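You operate a simulated robot arm through the tools that you are given. There is no shell and no other tool. Be economical: measure what you need, move in short steps, check, and stop when the job is done.

You are at the controls of a simulated robot arm. One attempt, no reset.

TASK
Scoop cedar chips into the red bag and stow it away.
Fine: it goes in the drawer by the bin; one full scoop from the cedar jar, none spilt; the lavender jar stays; lay the scoop back where it was; shut the drawer; the other bags stay empty. Set down upright: wooden scoop, what you pick out. Where these are worked on the way, their far stop is far enough and under half their travel is too little: drawer by the bin.

It is judged by the outcome, as a careful person would: the job done as asked, and still so three seconds after it is handed in. It fails if anything else is knocked over, pushed out of place, dropped, spilled or broken.

THE ROBOT
A 6-joint arm with a two-finger parallel gripper, fixed in place. Base frame: the origin is at the foot of the arm, x ahead of it, y to its left, z up. Lengths are in cm, angles in rad, forces in N, time in s.
With the tool pointing down near the work surface it reaches from about 32 to 70 cm from the base axis. Its first joint turns from -2.897 to 2.897 rad. Payload 4.1 kg.
The TCP is the grasp point between the finger pads, 2.3 cm short of the fingertips. In the tool frame z runs along the fingers and y along their closing line. The gripper opens to 9.4 cm. The fingers are 3.8 cm wide and 1 cm thick; the gripper's body (5.4 by 9.6 cm) begins 3.9 cm behind the TCP.
Orientation is that of the tool frame in the base frame, as a unit quaternion [w, x, y, z]. With the fingers straight down and closing along the base's y, the tool's x points along the base's -x, its y along +y and its z along -z.

THE INTERFACE
- The arm moves only by the tool nudge_tool. Its argument "moves" is a list of rows, each a list of 7 numbers: the shift along the tool's x, y, z in cm, then the turn, a rotation vector about the tool's x, y, z in rad, then the opening in per cent of the stroke, from 0 (shut) to 100 (fully open). In form: [[tx, ty, tz, wx, wy, wz, jaw], ...]. A call has 1 to 8 rows; each row shifts and turns the commanded pose from where the row before left it, along the tool's axes as they then stand. A row lasts 0.2 s, in which the tool goes at most 5 cm and 0.15 rad; a call with a longer step from one row to the next is refused whole, and so is a gripper value outside its range. Where a pose cannot be reached the arm comes as near as it can. A force on the tool above 40 N (or 10 N above the force at the start of the call, whichever is more), or a blocked arm, ends the call early, and 0.2 s more pass. Each finger travels about 4.5 cm/s and halts on what it meets, pressing with about 23 N; the grip force reading is that of the motor and also rises with nothing between the fingers. The clock runs only during rows and for 0.2 s after the last one: add rows that do not move to give the fingers time. The reply holds the time, the measured pose of the TCP, the force on the tool along the base axes, the opening and the grip force, in the units named above and with some noise, with the torque about the TCP (base axes, N m) and any sound that the robot's microphone picked up, and new pictures: "show" is both (left out), scene, wrist or none.
- Cameras (640 x 400 px; columns grow to the right, rows downward): "scene" is fixed at [22.52, -66.1, 160.12]; the picture's right is [0.93, -0.38, 0.00], its down [-0.34, -0.83, -0.45] and it looks along [0.17, 0.41, -0.90] (base axes); focal length 319 px, centre (320, 200). "wrist" rides on the gripper at [8.6, 1.6, -7.4] in the tool frame; the picture's right is [-0.18, 0.98, 0.00], its down [-0.58, -0.11, -0.81] and it looks along [-0.79, -0.15, 0.59] (tool axes); focal length 243 px, centre (320, 200). There is no depth. A picture from a camera that has moved, and an enlarged one, comes with that camera's place and axes in the base frame and with its lens. The place of the scene camera against the robot may be out by one fixed shift of up to 1.8 cm in any direction.
- slide_trunk(by): slides the trunk up (or, below 0, down) by that many cm; the arm rides with it, the base frame stays. It gives what a move gives, with no picture.
- close_up(camera, box): a new picture of the part [left, top, right, bottom] of that camera's present view, enlarged. No time passes.
- hand_in(): hands the job in; it is judged then, once.

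Work in short steps. Places have to be worked out from the pictures, the camera data and where the tool is seen: move nearer, look again, correct. Check each grasp and each placing, and mend what went wrong. You have 120 turns and 200 pictures in all, those below and enlarged ones among them. Open the gripper and draw the arm clear of the work before you hand the job in, unless the task says otherwise; then end with one line.

The tools are called as name(argument=value, ...) on one line, values as JSON. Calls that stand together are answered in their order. nudge_tool: Moves the arm, as the interface text tells. Its arguments: {"type":"object","properties":{"moves":{"type":"array"},"show":{"type":"string","enum":["both","scene","wrist","none"]}},"required":["moves"]} The other tools are called the same way: slide_trunk (by) slides the trunk up or down; close_up (camera, box) takes an enlarged picture of a part of a camera's view; hand_in () hands the job in.

At the start:

```text
time: 0.0
eef_pos: [21.85, -33.16, 120.43]
tool_rot: [0.0, 0.0, 1.0, -0.001]
wrist_force: [0.4, 0.1, 0.1]
wrist_torque: [-0.02, 0.02, 0.0]
finger_gap: 9.42
grasp_force: 0.1
trunk travel left (down, up): [-52.5, 6.5]
```

scene: 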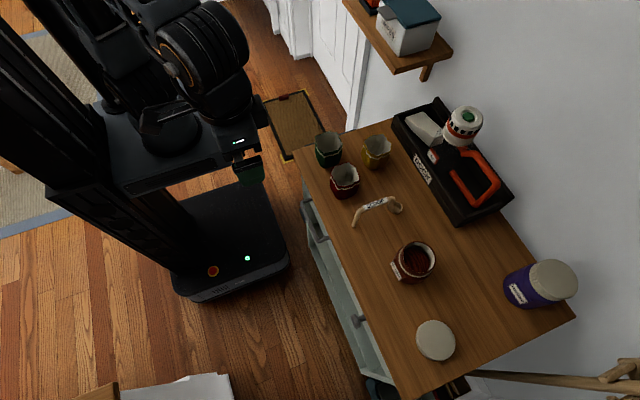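
wrist: 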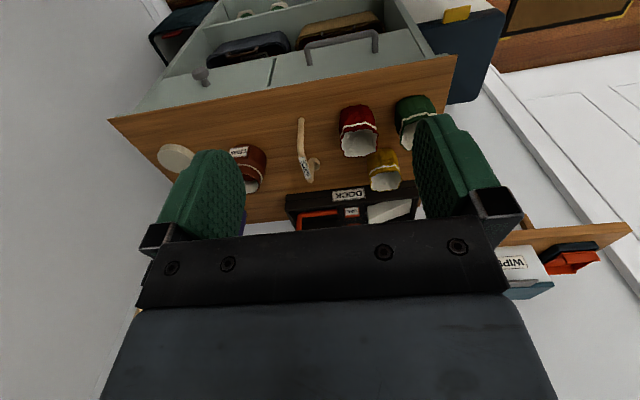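

I'll look at the counter closely first, to read labels and find the drawers and the bin.

close_up(camera="scene", box=[290, 90, 450, 190])

close_up(camera="scene", box=[290, 180, 590, 400])

close_up(camera="wrist", box=[100, 0, 520, 240])

```text
4.00 times, centred on (370, 140) of scene
camera zoom: at [22.52, -66.1, 160.12], right [0.93, -0.38, 0.0], down [-0.34, -0.83, -0.45], along [0.17, 0.41, -0.9], focal length 1276 px, centre (120, 440)
```

zoom: 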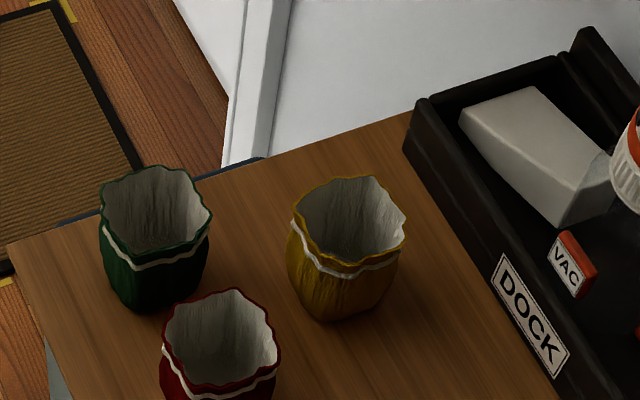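

```text
1.82 times, centred on (440, 290) of scene
camera zoom: at [22.52, -66.1, 160.12], right [0.93, -0.38, 0.0], down [-0.34, -0.83, -0.45], along [0.17, 0.41, -0.9], focal length 580 px, centre (102, 36)
```

zoom: 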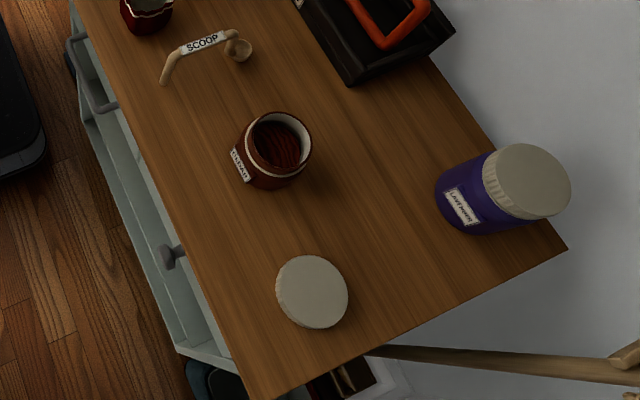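

```text
1.52 times, centred on (310, 120) of wrist
camera zoom: at [13.1, -31.52, 128.05], right [0.18, 0.98, 0.0], down [0.58, -0.11, 0.81], along [0.79, -0.15, -0.59], focal length 370 px, centre (335, 322)
```

zoom: 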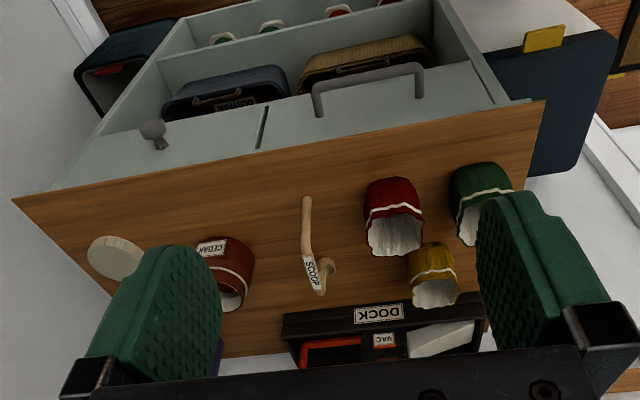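

The counter front edge is near x≈38, y from about -10 to -87, z≈79; two drawers (bar handle on the left, knob on the right). I need to identify the bin, so I zoom in on both sides.

close_up(camera="wrist", box=[400, 0, 640, 150])

close_up(camera="wrist", box=[100, 0, 260, 100])

close_up(camera="scene", box=[320, 340, 480, 400])

close_up(camera="scene", box=[336, 180, 464, 300])

```text
2.67 times, centred on (520, 75) of wrist
camera zoom: at [13.1, -31.52, 128.05], right [0.18, 0.98, 0.0], down [0.58, -0.11, 0.81], along [0.79, -0.15, -0.59], focal length 647 px, centre (-213, 533)
```

zoom: 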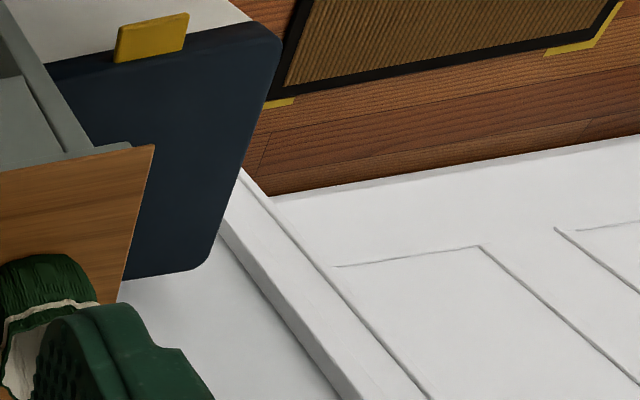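

```text
4.00 times, centred on (180, 50) of wrist
camera zoom: at [13.1, -31.52, 128.05], right [0.18, 0.98, 0.0], down [0.58, -0.11, 0.81], along [0.79, -0.15, -0.59], focal length 970 px, centre (880, 800)
```

zoom: 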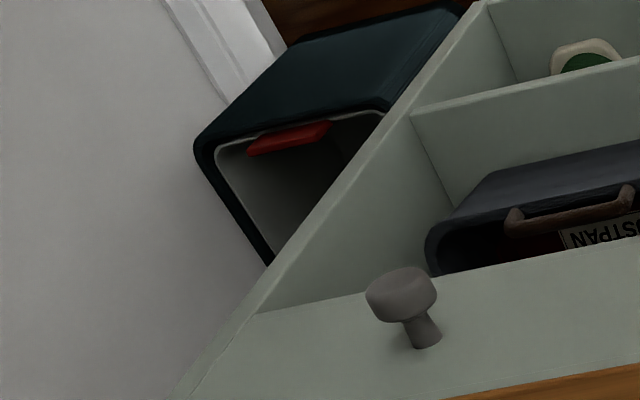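

```text
4.00 times, centred on (400, 370) of scene
camera zoom: at [22.52, -66.1, 160.12], right [0.93, -0.38, 0.0], down [-0.34, -0.83, -0.45], along [0.17, 0.41, -0.9], focal length 1276 px, centre (0, -480)
```

zoom: 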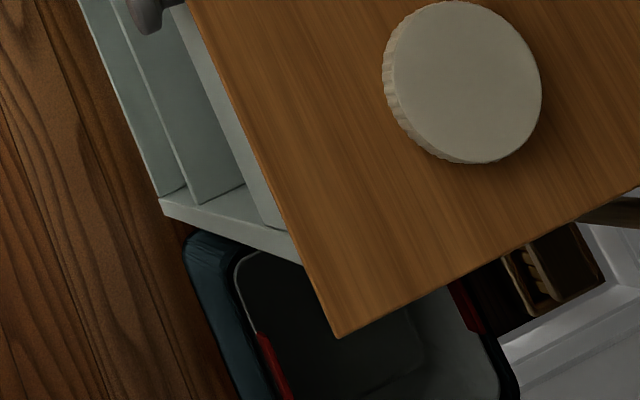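

```text
3.33 times, centred on (400, 240) of scene
camera zoom: at [22.52, -66.1, 160.12], right [0.93, -0.38, 0.0], down [-0.34, -0.83, -0.45], along [0.17, 0.41, -0.9], focal length 1063 px, centre (53, 67)
```

zoom: 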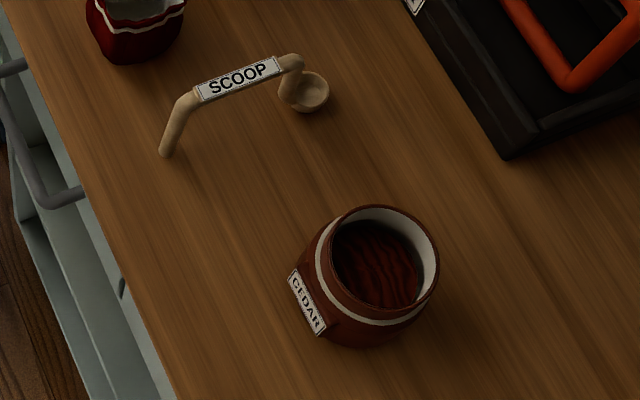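

The right-hand one is an open tub with red grips; the left one is navy with a white top and yellow tab. I move the arm left to get a better look at that one.

nudge_tool(moves=[[0, 5, 0, 0, 0, 0, 100], [0, 5, 0, 0, 0, 0, 100], [0, 5, 0, 0, 0, 0, 100], [0, 5, 0, 0, 0, 0, 100], [0, 5, 0, 0, 0, 0, 100], [0, 5, 0, 0, 0, 0, 100]])

```text
time: 1.4
eef_pos: [21.78, -3.43, 120.54]
tool_rot: [-0.01, 0.007, 1.0, 0.002]
wrist_force: [-0.1, 0.0, 0.4]
wrist_torque: [-0.01, 0.04, 0.03]
finger_gap: 9.4
grasp_force: 0.0
trunk travel left (down, up): [-52.5, 6.5]
camera wrist: at [13.28, -1.74, 128.28], right [0.2, 0.98, 0.0], down [0.6, -0.12, 0.79], along [0.78, -0.16, -0.61], focal length 243 px, centre (320, 200)
```

scene: 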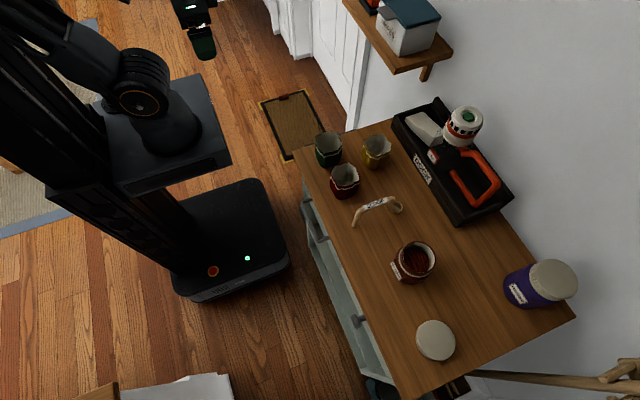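
wrist: 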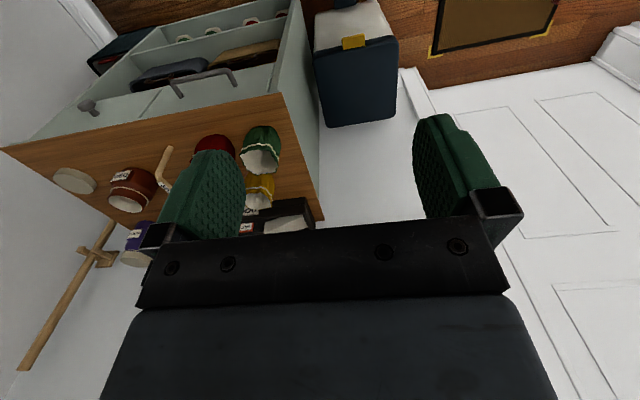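

close_up(camera="wrist", box=[290, 0, 450, 140])

close_up(camera="wrist", box=[60, 0, 320, 220])

```text
2.86 times, centred on (370, 70) of wrist
camera zoom: at [13.28, -1.74, 128.28], right [0.2, 0.98, 0.0], down [0.6, -0.12, 0.79], along [0.78, -0.16, -0.61], focal length 693 px, centre (177, 571)
```

zoom: 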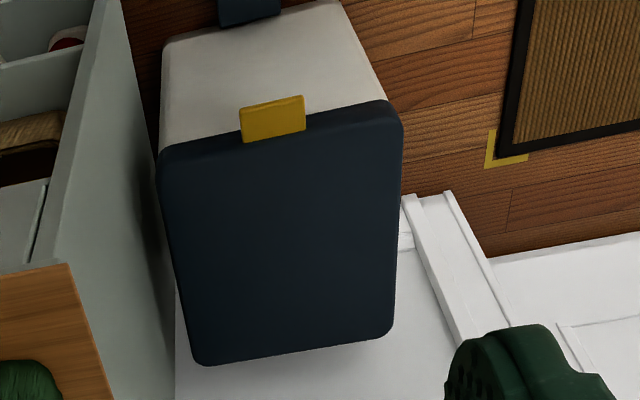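

```text
1.82 times, centred on (190, 110) of wrist
camera zoom: at [13.28, -1.74, 128.28], right [0.2, 0.98, 0.0], down [0.6, -0.12, 0.79], along [0.78, -0.16, -0.61], focal length 441 px, centre (556, 364)
```

zoom: 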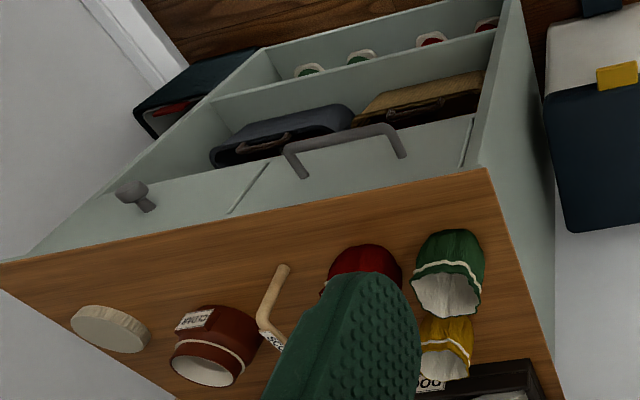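

The left unit is white with a navy lid, yellow tab and a foot pedal at its bottom, so it is a pedal bin. The right unit is an open tote. The target is therefore the bar-handle drawer. Next I go towards the scoop for precise measurements.

nudge_tool(moves=[[0, -4.5, 1, 0, 0, 0, 100], [0, -4.5, 2, 0, 0, 0, 100], [0, -4.5, 2, 0, 0, 0, 100], [0, -4.5, 2, 0, 0, 0, 100], [0, -4.5, 2, 0, 0, 0, 100], [0, -4.5, 2, 0, 0, 0, 100], [0, -4.5, 2, 0, 0, 0, 100], [-2, -4.0, 2, 0, 0, 0, 100]])

```text
time: 3.2
eef_pos: [23.38, -38.52, 105.29]
tool_rot: [0.0, 0.0, 1.0, 0.0]
wrist_force: [0.0, -1.1, 0.9]
wrist_torque: [0.01, 0.03, 0.01]
finger_gap: 9.38
grasp_force: 0.1
trunk travel left (down, up): [-52.5, 6.5]
camera wrist: at [14.67, -36.93, 112.94], right [0.18, 0.98, 0.0], down [0.58, -0.11, 0.81], along [0.79, -0.15, -0.59], focal length 243 px, centre (320, 200)
```

scene: 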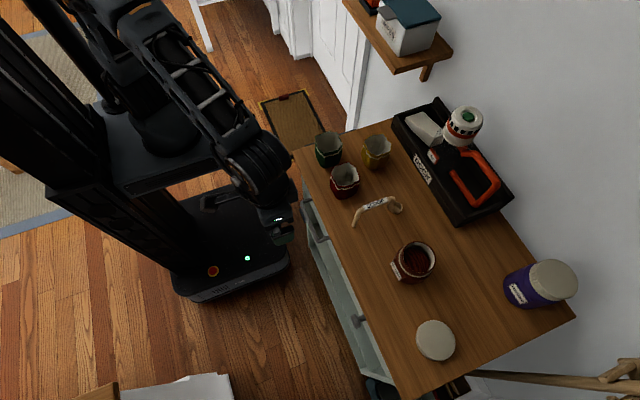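
wrist: 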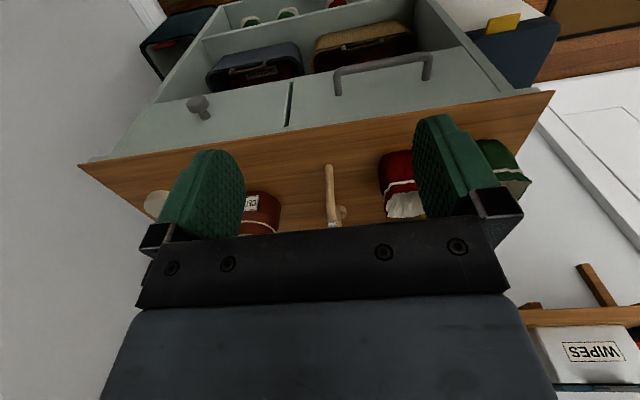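

Triangulating the wrist views puts the counter top at z≈86 with its front edge at x≈34.5. The scoop foot is near (41.8,-40.9) and the bar handle runs y -38..-24 at x≈33.3, z≈75. I move forward to look at the scoop closely.

nudge_tool(moves=[[-5, -1, 0, 0, 0, 0, 100], [-5, -1, 0, 0, 0, 0, 100], [-4, 0, 0, 0, 0, 0, 100], [0, 0, 0, 0, 0, 0, 100]], show="wrist")

close_up(camera="wrist", box=[200, 0, 440, 220])

```text
refused: row 1 steps farther than a row can; nothing moved
```

```text
1.82 times, centred on (320, 110) of wrist
camera zoom: at [14.67, -36.93, 112.94], right [0.18, 0.98, 0.0], down [0.58, -0.11, 0.81], along [0.79, -0.15, -0.59], focal length 441 px, centre (320, 364)
```

zoom: 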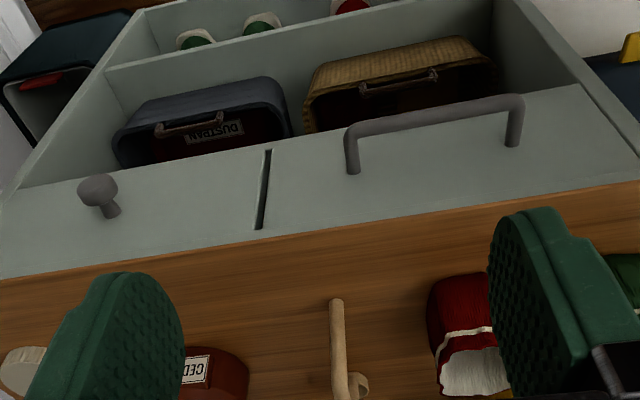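

The step was slightly over the limit, so I repeat it with smaller rows.

nudge_tool(moves=[[-4.8, -0.7, 0, 0, 0, 0, 100], [-4.8, -0.7, 0, 0, 0, 0, 100], [-4.4, -0.6, 0, 0, 0, 0, 100], [0, 0, 0, 0, 0, 0, 100]], show="wrist")

close_up(camera="wrist", box=[200, 0, 440, 220])

```text
time: 4.2
eef_pos: [37.46, -40.18, 105.75]
tool_rot: [0.001, 0.0, 1.0, 0.0]
wrist_force: [0.3, 1.3, 0.3]
wrist_torque: [0.0, -0.01, -0.02]
finger_gap: 9.39
grasp_force: 0.1
trunk travel left (down, up): [-52.5, 6.5]
camera wrist: at [28.73, -38.67, 113.26], right [0.18, 0.98, 0.0], down [0.58, -0.11, 0.81], along [0.79, -0.15, -0.59], focal length 243 px, centre (320, 200)
```

wrist: 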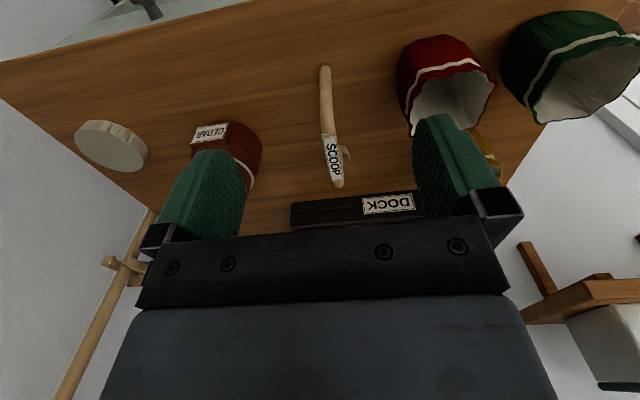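

```text
1.82 times, centred on (320, 110) of wrist
camera zoom: at [28.73, -38.67, 113.26], right [0.18, 0.98, 0.0], down [0.58, -0.11, 0.81], along [0.79, -0.15, -0.59], focal length 441 px, centre (320, 364)
```

zoom: 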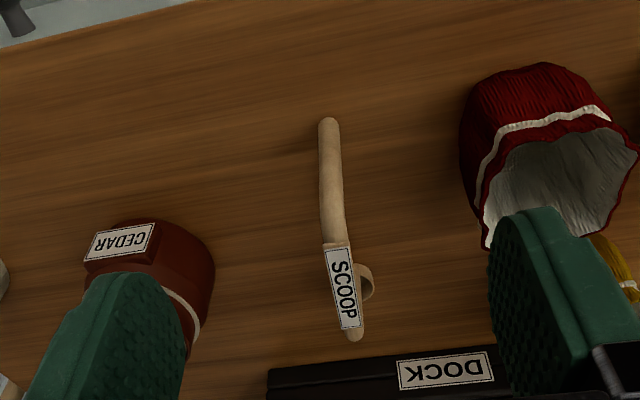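

The scoop's raised label section runs x≈43.4–50 at y≈-40.7, z≈94, with the bowl at its far end. I go above it with the jaws narrowed and check.

nudge_tool(moves=[[-4.6, -0.3, 0, 0, 0, 0, 48], [-4.6, -0.2, 0, 0, 0, 0, 48], [0, 0, 4, 0, 0, 0, 48], [0, 0, 2, 0, 0, 0, 48], [0, 0, 0, 0, 0, 0, 48]])

close_up(camera="wrist", box=[200, 0, 440, 220])

close_up(camera="scene", box=[320, 150, 480, 260])

```text
time: 5.4
eef_pos: [47.16, -41.24, 99.47]
tool_rot: [0.001, 0.0, 1.0, 0.0]
wrist_force: [-0.9, 0.5, -0.5]
wrist_torque: [0.01, -0.03, 0.0]
finger_gap: 4.5
grasp_force: 0.2
trunk travel left (down, up): [-52.5, 6.5]
camera wrist: at [38.39, -39.63, 106.95], right [0.18, 0.98, 0.0], down [0.58, -0.11, 0.81], along [0.79, -0.15, -0.59], focal length 243 px, centre (320, 200)
```

scene: 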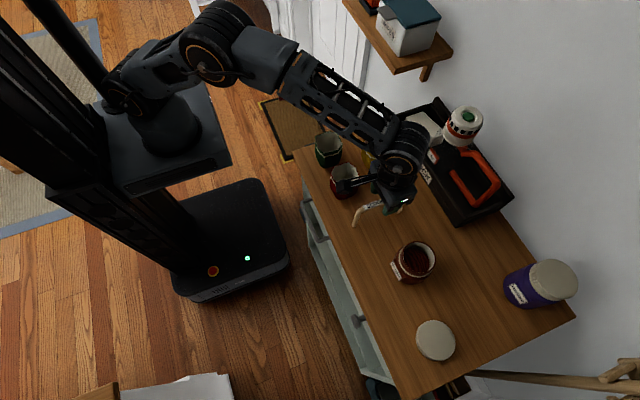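
wrist: 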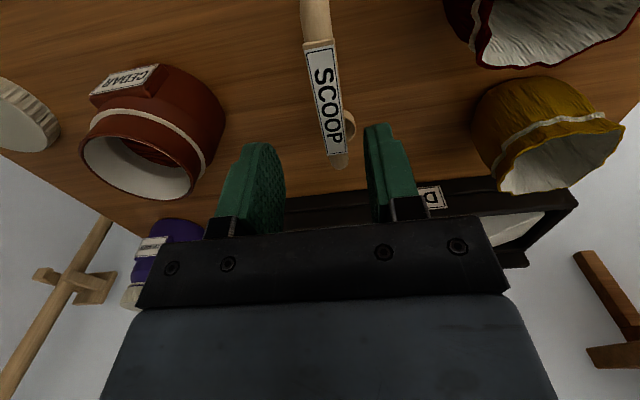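

```text
1.82 times, centred on (320, 110) of wrist
camera zoom: at [38.39, -39.63, 106.95], right [0.18, 0.98, 0.0], down [0.58, -0.11, 0.81], along [0.79, -0.15, -0.59], focal length 441 px, centre (320, 364)
```

zoom: 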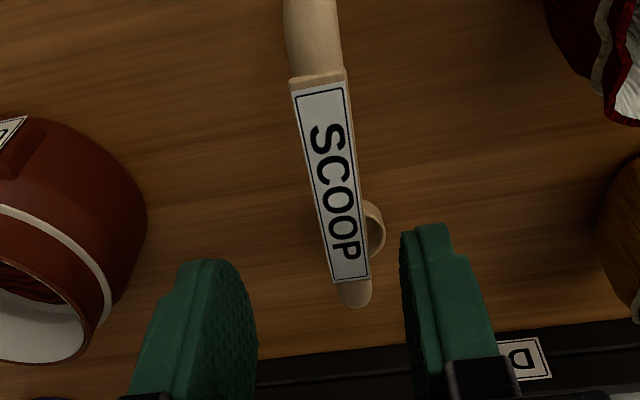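

```text
3.64 times, centred on (400, 205) of scene
camera zoom: at [22.52, -66.1, 160.12], right [0.93, -0.38, 0.0], down [-0.34, -0.83, -0.45], along [0.17, 0.41, -0.9], focal length 1160 px, centre (29, 182)
```

zoom: 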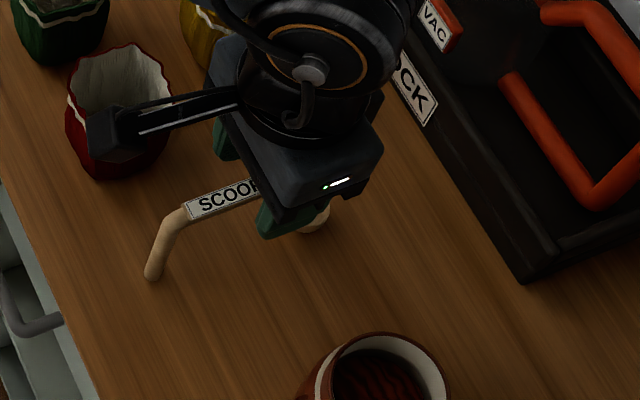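

Two wrist views agree: the label runs x≈42.7–48 at y≈-40.45, with its top at z≈96. I centre over it and descend.

nudge_tool(moves=[[1.2, 0.75, 0, 0, 0, 0, 48], [0, 0, 2.5, 0, 0, 0, 48], [0, 0, 2.0, 0, 0, 0, 48], [0, 0, 0, 0, 0, 0, 48]])

close_up(camera="wrist", box=[200, 0, 440, 220])

close_up(camera="scene", box=[320, 150, 480, 260])

```text
time: 6.4
eef_pos: [45.86, -40.27, 94.72]
tool_rot: [0.0, -0.001, 1.0, 0.0]
wrist_force: [0.2, -0.8, -0.8]
wrist_torque: [0.02, -0.01, -0.01]
finger_gap: 4.51
grasp_force: 0.1
trunk travel left (down, up): [-52.5, 6.5]
camera wrist: at [37.14, -38.75, 102.31], right [0.18, 0.98, 0.0], down [0.58, -0.11, 0.81], along [0.79, -0.15, -0.59], focal length 243 px, centre (320, 200)
```

scene: 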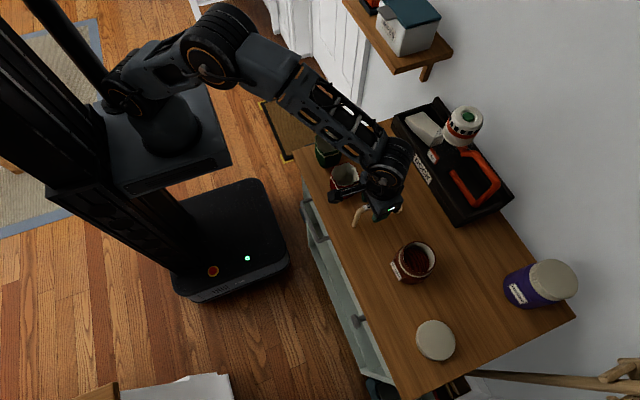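
wrist: 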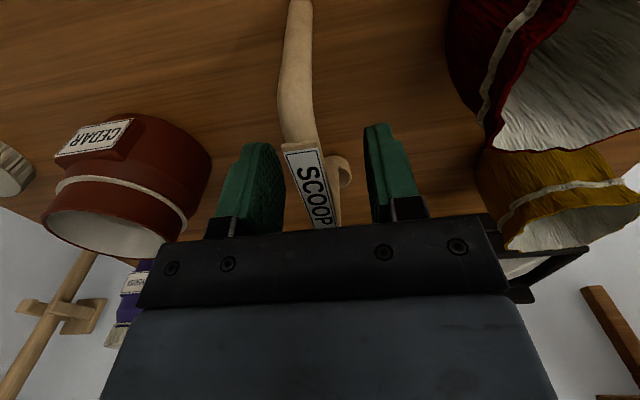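

```text
1.82 times, centred on (320, 110) of wrist
camera zoom: at [37.14, -38.75, 102.31], right [0.18, 0.98, 0.0], down [0.58, -0.11, 0.81], along [0.79, -0.15, -0.59], focal length 441 px, centre (320, 364)
```

zoom: 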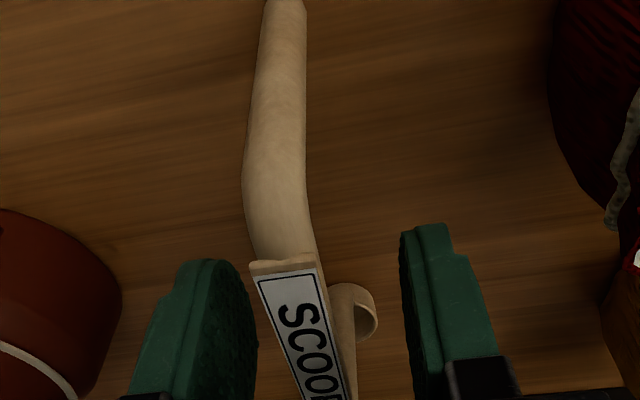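

```text
3.64 times, centred on (400, 205) of scene
camera zoom: at [22.52, -66.1, 160.12], right [0.93, -0.38, 0.0], down [-0.34, -0.83, -0.45], along [0.17, 0.41, -0.9], focal length 1160 px, centre (29, 182)
```

zoom: 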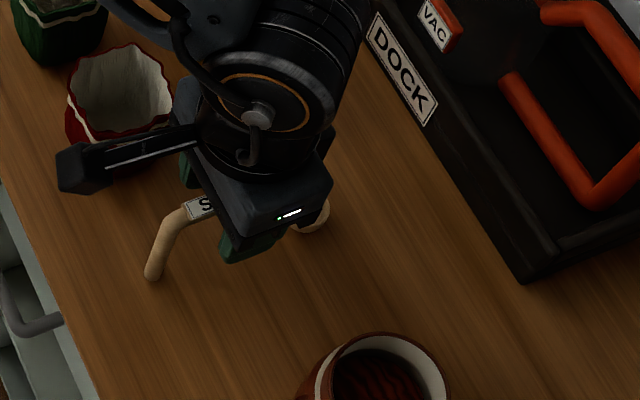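

The label top is at z≈95.6 and lies between the fingers, TCP at z≈94.7. I close on it now.

nudge_tool(moves=[[0, -0.15, 0, 0, 0, 0, 30], [0, 0, 0, 0, 0, 0, 12], [0, 0, 0, 0, 0, 0, 0], [0, 0, 0, 0, 0, 0, 0], [0, 0, 0, 0, 0, 0, 0]])

close_up(camera="wrist", box=[200, 0, 440, 220])

```text
time: 7.6
eef_pos: [45.84, -40.56, 94.69]
tool_rot: [0.0, 0.0, 1.0, 0.0]
wrist_force: [0.1, -0.2, -0.7]
wrist_torque: [0.01, 0.0, -0.01]
finger_gap: 1.07
grasp_force: 23.0
trunk travel left (down, up): [-52.5, 6.5]
camera wrist: at [37.1, -38.92, 102.38], right [0.18, 0.98, 0.0], down [0.58, -0.11, 0.81], along [0.79, -0.15, -0.59], focal length 243 px, centre (320, 200)
```

scene: 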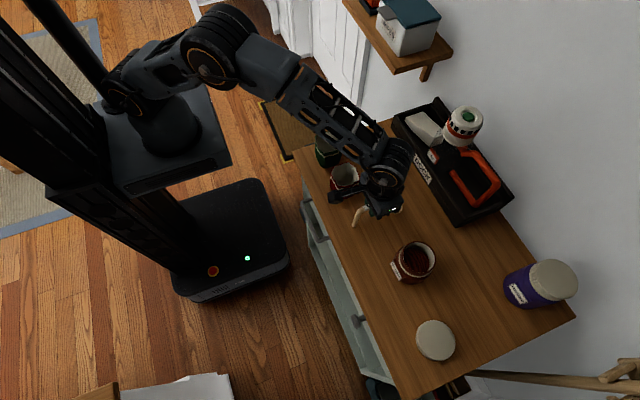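
wrist: 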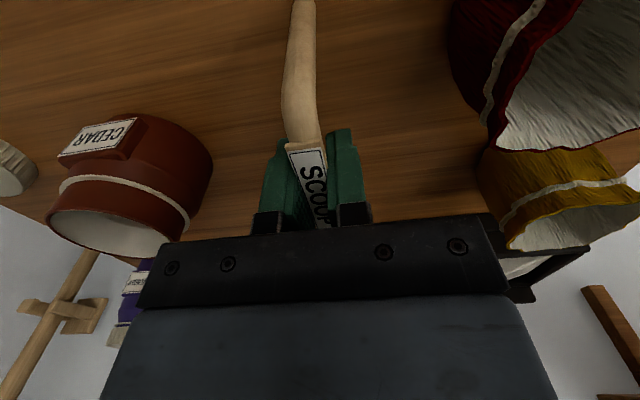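

```text
1.82 times, centred on (320, 110) of wrist
camera zoom: at [37.1, -38.92, 102.38], right [0.18, 0.98, 0.0], down [0.58, -0.11, 0.81], along [0.79, -0.15, -0.59], focal length 441 px, centre (320, 364)
```

zoom: 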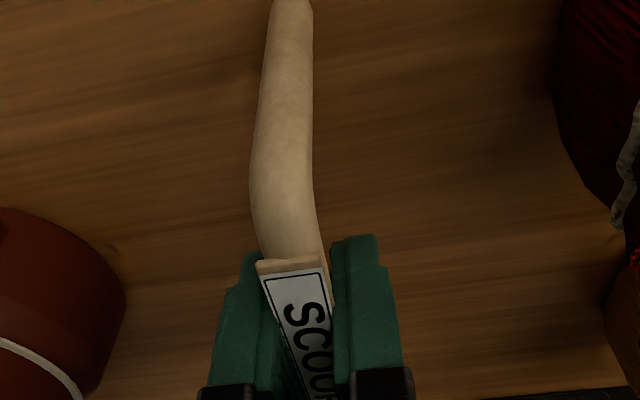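

The scoop is gripped (gap 1.07 cm) at pose (45.84,-40.56,94.69), which I note for putting it back. I lift straight up and look at the bowl.

nudge_tool(moves=[[0, 0, -1, 0, 0, 0, 0], [0, 0, -3, 0, 0, 0, 0], [0, 0, -4, 0, 0, 0, 0], [0, 0, -4, 0, 0, 0, 0], [0, 0, -2, 0, 0, 0, 0], [0, 0, 0, 0, 0, 0, 0]])

close_up(camera="wrist", box=[200, 0, 440, 220])

close_up(camera="scene", box=[340, 140, 500, 250])

close_up(camera="scene", box=[380, 230, 444, 290])

```text
time: 9.0
eef_pos: [46.0, -40.83, 109.18]
tool_rot: [0.0, 0.0, 1.0, 0.001]
wrist_force: [1.3, -0.3, -0.7]
wrist_torque: [0.03, 0.01, -0.01]
finger_gap: 1.07
grasp_force: 22.6
trunk travel left (down, up): [-52.5, 6.5]
camera wrist: at [37.22, -39.08, 116.77], right [0.18, 0.98, 0.0], down [0.58, -0.11, 0.81], along [0.79, -0.15, -0.59], focal length 243 px, centre (320, 200)
```

scene: 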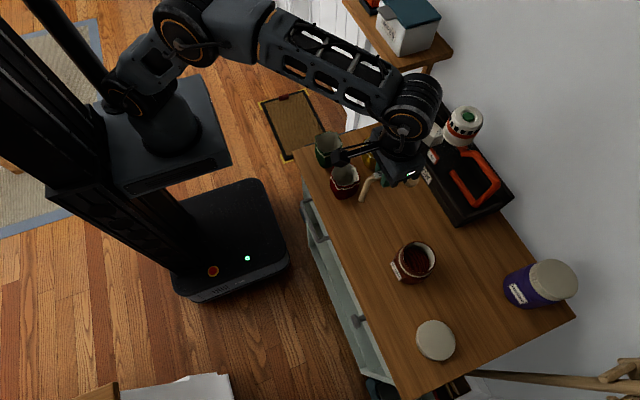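
wrist: 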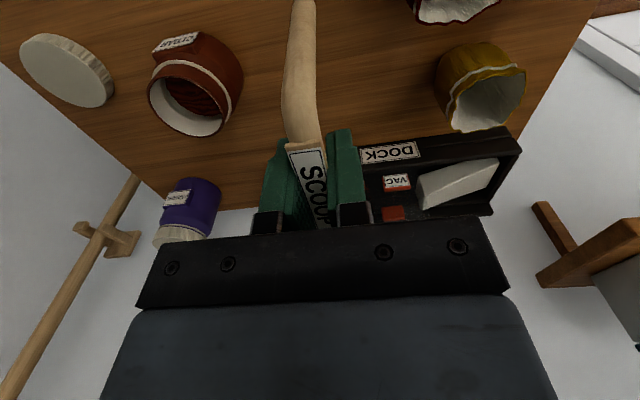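

```text
1.82 times, centred on (320, 110) of wrist
camera zoom: at [37.22, -39.08, 116.77], right [0.18, 0.98, 0.0], down [0.58, -0.11, 0.81], along [0.79, -0.15, -0.59], focal length 441 px, centre (320, 364)
```

zoom: 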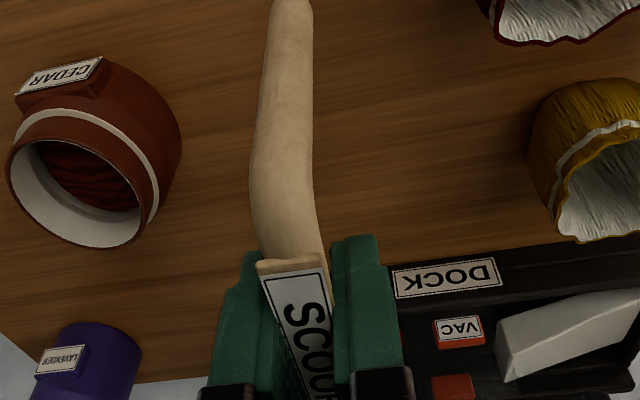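

```text
3.64 times, centred on (420, 195) of scene
camera zoom: at [22.52, -66.1, 160.12], right [0.93, -0.38, 0.0], down [-0.34, -0.83, -0.45], along [0.17, 0.41, -0.9], focal length 1160 px, centre (-44, 218)
```

zoom: 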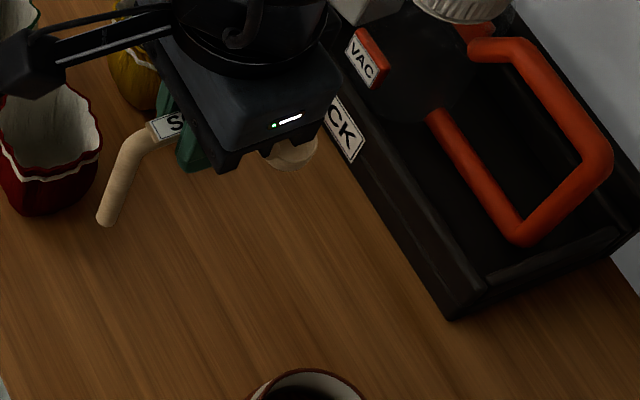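

```text
6.67 times, centred on (412, 260) of scene
camera zoom: at [22.52, -66.1, 160.12], right [0.93, -0.38, 0.0], down [-0.34, -0.83, -0.45], along [0.17, 0.41, -0.9], focal length 2126 px, centre (-293, -200)
```

zoom: 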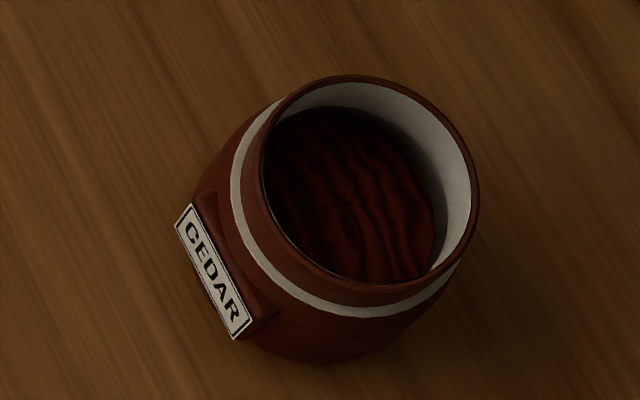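

The jar mouth triangulates to (48.2,-54.7,93.9). The scoop bowl sits about 6.35 cm ahead of the TCP, with its bottom 8.7 cm below. I carry it over the jar at height.

nudge_tool(moves=[[0.7, -2.8, 0, 0, 0, 0, 0], [0.7, -2.8, 0, 0, 0, 0, 0], [0.7, -2.8, 0, 0, 0, 0, 0], [0.7, -2.8, 0, 0, 0, 0, 0], [0.7, -2.7, 0, 0, 0, 0, 0], [0, 0, 0, 0, 0, 0, 0]])

close_up(camera="scene", box=[350, 190, 478, 290])

close_up(camera="wrist", box=[200, 0, 440, 220])

```text
time: 10.4
eef_pos: [41.08, -52.4, 108.45]
tool_rot: [0.001, 0.0, 1.0, 0.0]
wrist_force: [0.5, 0.2, 0.2]
wrist_torque: [0.02, -0.01, 0.0]
finger_gap: 1.07
grasp_force: 23.0
out of reach, approached as far as the arm can: row 4, 5
trunk travel left (down, up): [-52.5, 6.5]
camera wrist: at [32.27, -50.77, 115.98], right [0.18, 0.98, 0.0], down [0.58, -0.11, 0.81], along [0.79, -0.15, -0.59], focal length 243 px, centre (320, 200)
```

scene: 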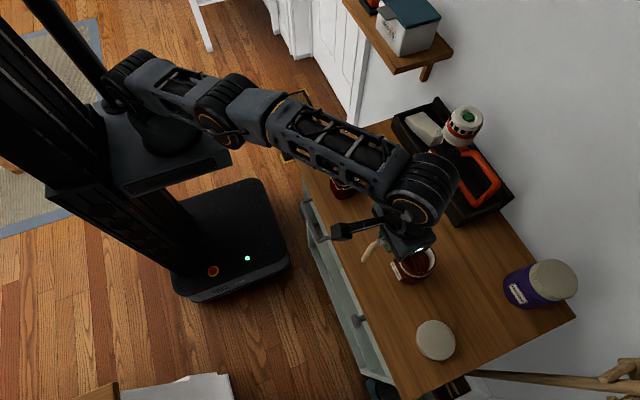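
wrist: 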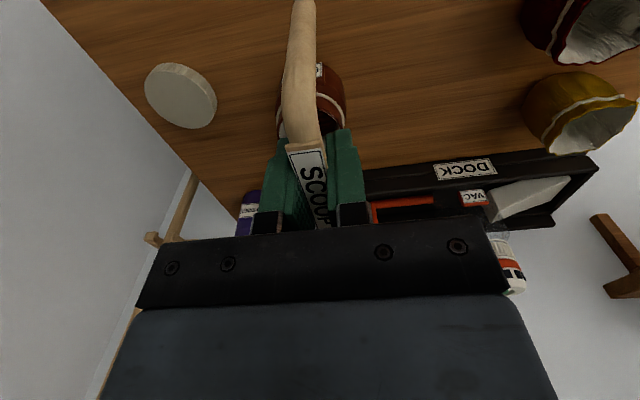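

```text
4.00 times, centred on (414, 240) of scene
camera zoom: at [22.52, -66.1, 160.12], right [0.93, -0.38, 0.0], down [-0.34, -0.83, -0.45], along [0.17, 0.41, -0.9], focal length 1276 px, centre (-56, 40)
```

zoom: 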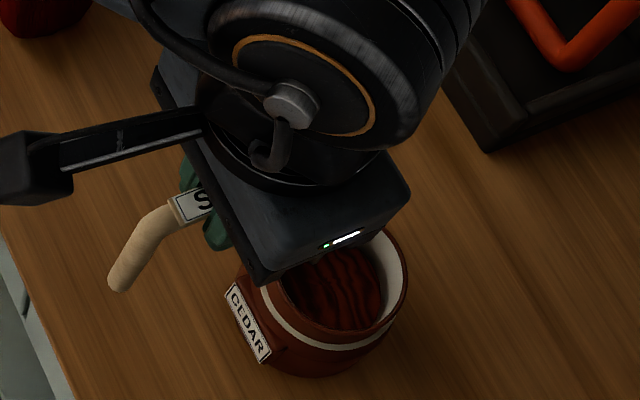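

```text
1.82 times, centred on (320, 110) of wrist
camera zoom: at [32.27, -50.77, 115.98], right [0.18, 0.98, 0.0], down [0.58, -0.11, 0.81], along [0.79, -0.15, -0.59], focal length 441 px, centre (320, 364)
```

zoom: 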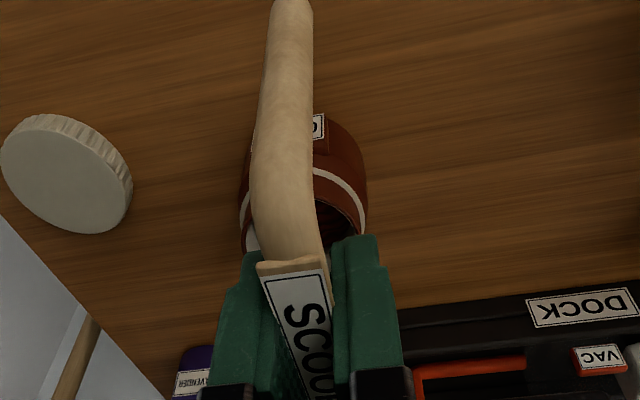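

The arm can't quite reach with the scoop square-on, so I yaw the tool so that the handle points radially at the jar, and lower slightly.

nudge_tool(moves=[[0, 0, 0.7, 0, 0, 0.15, 0], [0, 0, 0.7, 0, 0, 0.15, 0], [0, 0, 0.7, 0, 0, 0.15, 0], [0, 0, 0.7, 0, 0, 0.15, 0], [0, 0, 0.5, 0, 0, 0.15, 0], [0, 0, 0, 0, 0, 0, 0]], show="none")

```text
time: 11.8
eef_pos: [41.0, -52.45, 105.04]
tool_rot: [0.0, 0.368, 0.93, 0.0]
wrist_force: [-0.3, 0.3, 0.4]
wrist_torque: [-0.02, 0.01, 0.01]
finger_gap: 1.08
grasp_force: 22.9
trunk travel left (down, up): [-52.5, 6.5]
```

The tool is now yawed so the bowl points along (0.73,-0.68). I shift so the bowl is over the jar mouth and look.

nudge_tool(moves=[[-0.53, 1.63, 0, 0, 0, 0, 0], [-0.53, 1.63, 0, 0, 0, 0, 0], [0, 0, 0, 0, 0, 0, 0]])

close_up(camera="scene", box=[350, 190, 478, 290])

close_up(camera="wrist", box=[200, 0, 440, 220])

```text
time: 12.6
eef_pos: [44.02, -50.93, 104.89]
tool_rot: [0.0, 0.366, 0.931, 0.001]
wrist_force: [0.1, 0.8, -0.4]
wrist_torque: [-0.02, -0.02, 0.0]
finger_gap: 1.07
grasp_force: 23.2
trunk travel left (down, up): [-52.5, 6.5]
camera wrist: at [38.76, -43.85, 112.42], right [0.8, 0.59, 0.0], down [0.35, -0.48, 0.81], along [0.48, -0.65, -0.59], focal length 243 px, centre (320, 200)
```

scene: 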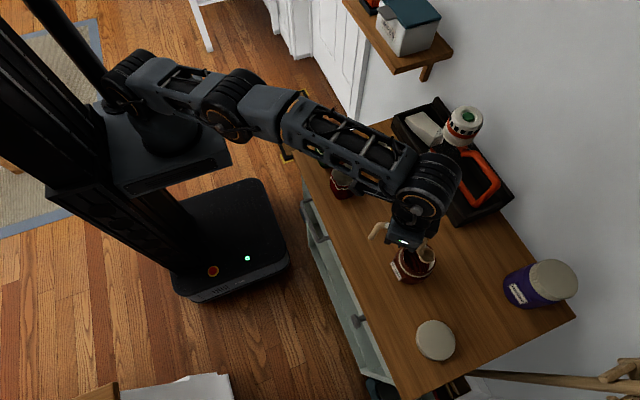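
wrist: 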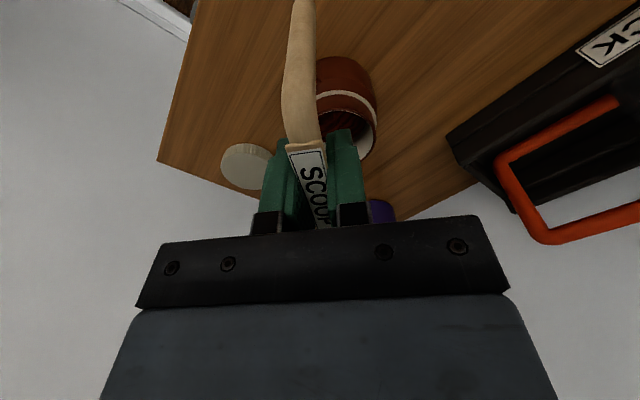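

```text
4.00 times, centred on (414, 240) of scene
camera zoom: at [22.52, -66.1, 160.12], right [0.93, -0.38, 0.0], down [-0.34, -0.83, -0.45], along [0.17, 0.41, -0.9], focal length 1276 px, centre (-56, 40)
```

zoom: 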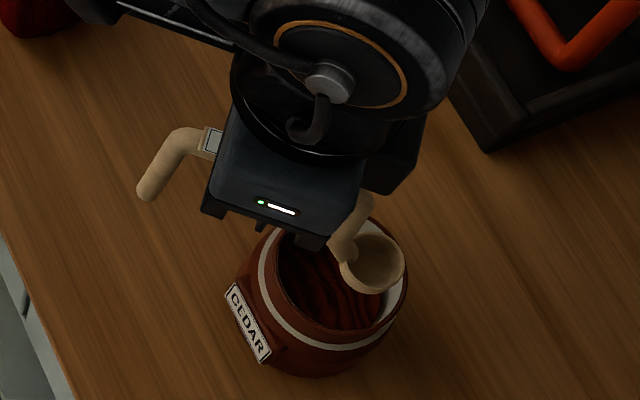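

```text
1.82 times, centred on (320, 110) of wrist
camera zoom: at [38.76, -43.85, 112.42], right [0.8, 0.59, 0.0], down [0.35, -0.48, 0.81], along [0.48, -0.65, -0.59], focal length 441 px, centre (320, 364)
```

zoom: 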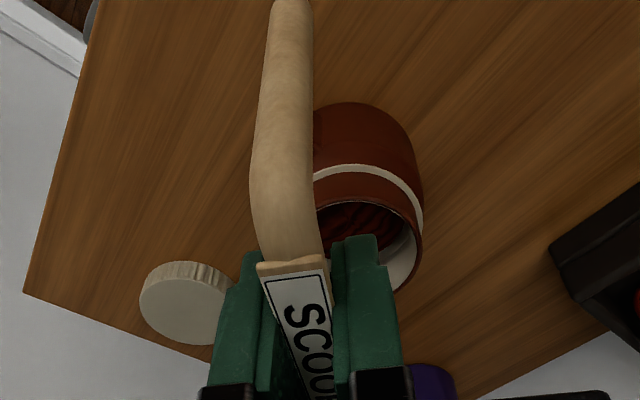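

The scene view shows the bowl just above the mouth, about 0.4 cm off laterally. I correct that and lower partway into the jar.

nudge_tool(moves=[[0, 0.4, 0, 0, 0, 0, 0], [0, 0, 1.5, 0, 0, 0, 0], [0, 0, 1.5, 0, 0, 0, 0], [0, 0, 1.5, 0, 0, 0, 0], [0, 0, 0, 0, 0, 0, 0]], show="scene")

close_up(camera="scene", box=[382, 230, 446, 290])

```text
time: 13.8
eef_pos: [44.25, -50.51, 100.67]
tool_rot: [0.0, 0.366, 0.93, 0.0]
wrist_force: [-0.5, 0.1, -0.4]
wrist_torque: [0.01, -0.03, 0.0]
finger_gap: 1.08
grasp_force: 22.1
trunk travel left (down, up): [-52.5, 6.5]
```

scene: 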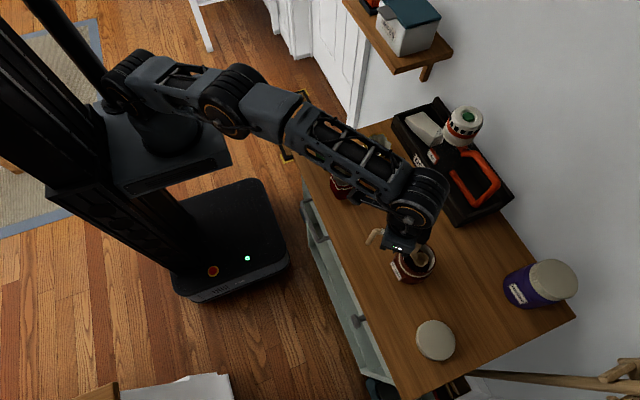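

```text
6.67 times, centred on (414, 260) of scene
camera zoom: at [22.52, -66.1, 160.12], right [0.93, -0.38, 0.0], down [-0.34, -0.83, -0.45], along [0.17, 0.41, -0.9], focal length 2126 px, centre (-307, -200)
```

zoom: 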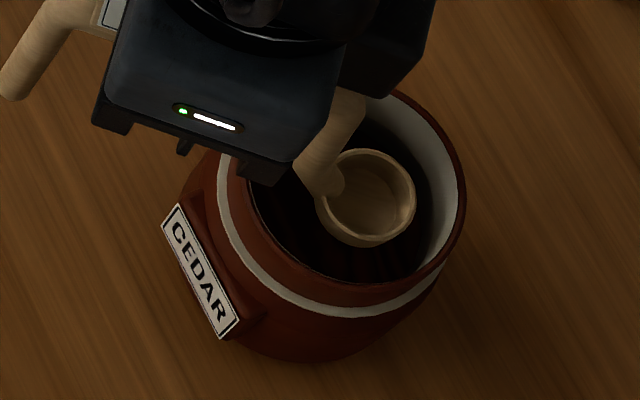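

The bowl is well centred inside the mouth. I lower it into the chips gently and watch the force.

nudge_tool(moves=[[0, 0, 1, 0, 0, 0, 0], [0, 0, 1, 0, 0, 0, 0], [0, 0, 0.7, 0, 0, 0, 0], [0, 0, 0, 0, 0, 0, 0]], show="none")

close_up(camera="scene", box=[382, 230, 446, 290])

```text
time: 14.8
eef_pos: [44.16, -50.51, 97.8]
tool_rot: [0.0, 0.367, 0.93, 0.0]
wrist_force: [0.5, 0.5, -1.0]
wrist_torque: [-0.04, -0.01, 0.01]
finger_gap: 1.1
grasp_force: 23.0
trunk travel left (down, up): [-52.5, 6.5]
```

```text
6.67 times, centred on (414, 260) of scene
camera zoom: at [22.52, -66.1, 160.12], right [0.93, -0.38, 0.0], down [-0.34, -0.83, -0.45], along [0.17, 0.41, -0.9], focal length 2126 px, centre (-307, -200)
```

zoom: 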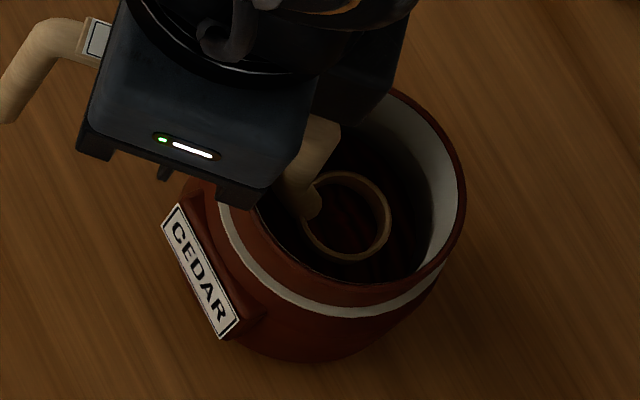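

The chips now show inside the ring of the bowl. I go about 1 cm deeper so the rim is below the surface.

nudge_tool(moves=[[0, 0, 0.5, 0, 0, 0, 0], [0, 0, 0.5, 0, 0, 0, 0], [0, 0, 0, 0, 0, 0, 0]], show="none")

close_up(camera="scene", box=[382, 230, 446, 290])

```text
time: 15.6
eef_pos: [44.1, -50.51, 96.89]
tool_rot: [0.0, 0.367, 0.93, -0.001]
wrist_force: [-0.4, 0.0, 0.1]
wrist_torque: [-0.02, -0.03, -0.03]
finger_gap: 1.09
grasp_force: 22.8
trunk travel left (down, up): [-52.5, 6.5]
```

```text
6.67 times, centred on (414, 260) of scene
camera zoom: at [22.52, -66.1, 160.12], right [0.93, -0.38, 0.0], down [-0.34, -0.83, -0.45], along [0.17, 0.41, -0.9], focal length 2126 px, centre (-307, -200)
```

zoom: 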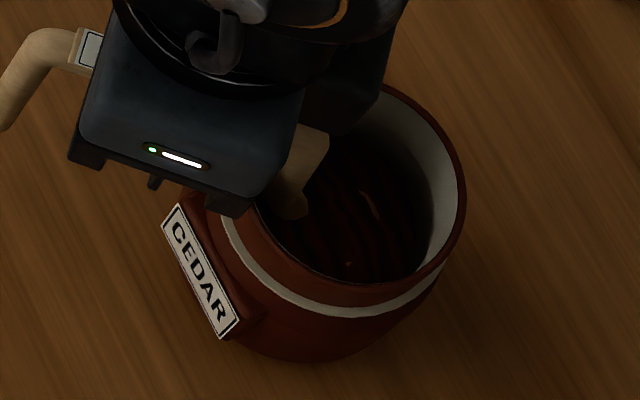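

The bowl is submerged. I lift straight up, slowly and level.

nudge_tool(moves=[[0, 0, 0.3, 0, 0, 0, 0], [0, 0, 0, 0, 0, 0, 0], [0, 0, -1, 0, 0, 0, 0], [0, 0, -1, 0, 0, 0, 0], [0, 0, -1.5, 0, 0, 0, 0], [0, 0, -1.5, 0, 0, 0, 0], [0, 0, -2, 0, 0, 0, 0], [0, 0, -2, 0, 0, 0, 0]], show="none")

close_up(camera="scene", box=[382, 230, 446, 290])

```text
time: 17.4
eef_pos: [44.19, -50.58, 105.59]
tool_rot: [0.0, 0.367, 0.93, 0.0]
wrist_force: [0.7, 0.5, 0.5]
wrist_torque: [0.0, -0.01, 0.03]
finger_gap: 1.06
grasp_force: 23.3
trunk travel left (down, up): [-52.5, 6.5]
```

```text
6.67 times, centred on (414, 260) of scene
camera zoom: at [22.52, -66.1, 160.12], right [0.93, -0.38, 0.0], down [-0.34, -0.83, -0.45], along [0.17, 0.41, -0.9], focal length 2126 px, centre (-307, -200)
```

zoom: 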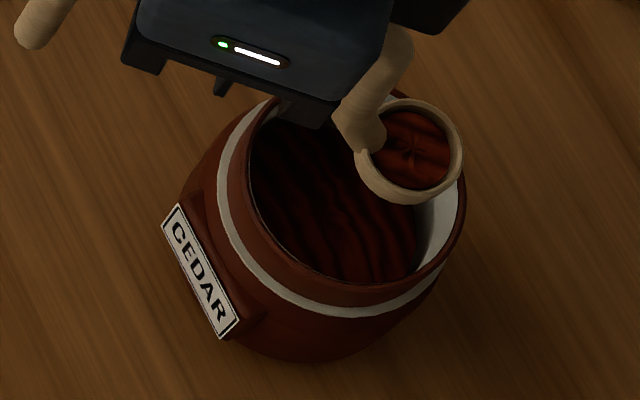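

The bowl is full and level. The red bag's mouth triangulates to (41.7,-30.2,94.6). I carry the scoop over it smoothly, keeping it level.

nudge_tool(moves=[[1.27, 0.8, -0.2, 0, 0, 0, 0], [2.53, 1.61, -0.3, 0, 0, 0, 0], [3.38, 2.14, 0, 0, 0, 0, 0], [3.63, 2.3, 0, 0, 0, 0, 0], [3.63, 2.3, 0, 0, 0, 0, 0], [3.38, 2.14, 0, 0, 0, 0, 0], [2.53, 1.61, 0, 0, 0, 0, 0], [1.69, 1.07, 0, 0, 0, 0, 0]])

close_up(camera="scene", box=[300, 120, 428, 200])

close_up(camera="scene", box=[370, 210, 450, 290])

```text
time: 19.2
eef_pos: [37.84, -25.46, 105.83]
tool_rot: [0.0, 0.367, 0.93, 0.0]
wrist_force: [0.7, 0.2, 0.0]
wrist_torque: [0.03, -0.03, 0.03]
finger_gap: 1.06
grasp_force: 22.8
trunk travel left (down, up): [-52.5, 6.5]
camera wrist: at [32.42, -18.36, 113.38], right [0.8, 0.59, 0.0], down [0.35, -0.48, 0.81], along [0.48, -0.65, -0.59], focal length 243 px, centre (320, 200)
```

scene: 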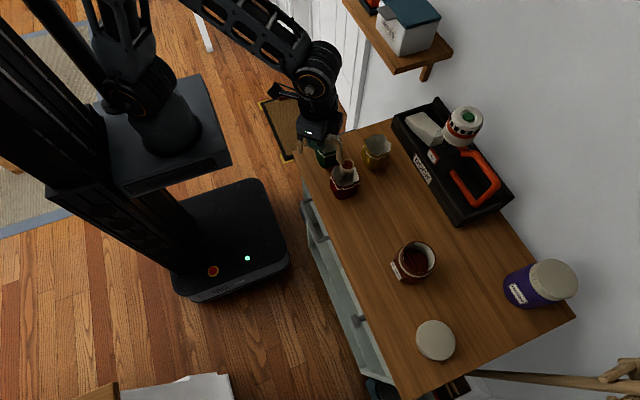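
wrist: 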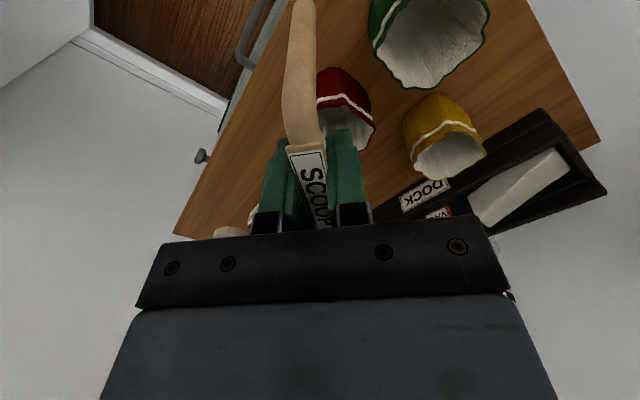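

```text
5.00 times, centred on (364, 160) of scene
camera zoom: at [22.52, -66.1, 160.12], right [0.93, -0.38, 0.0], down [-0.34, -0.83, -0.45], along [0.17, 0.41, -0.9], focal length 1594 px, centre (100, 400)
```

zoom: 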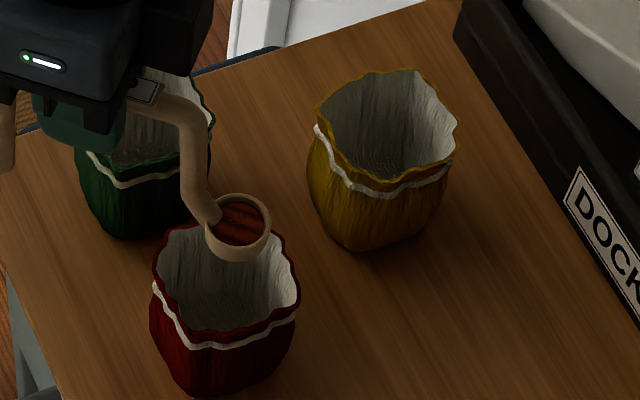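

```text
5.00 times, centred on (410, 250) of scene
camera zoom: at [22.52, -66.1, 160.12], right [0.93, -0.38, 0.0], down [-0.34, -0.83, -0.45], along [0.17, 0.41, -0.9], focal length 1594 px, centre (-130, -50)
```

zoom: 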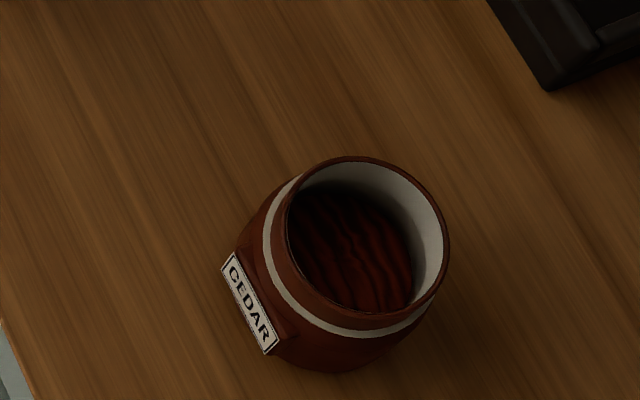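

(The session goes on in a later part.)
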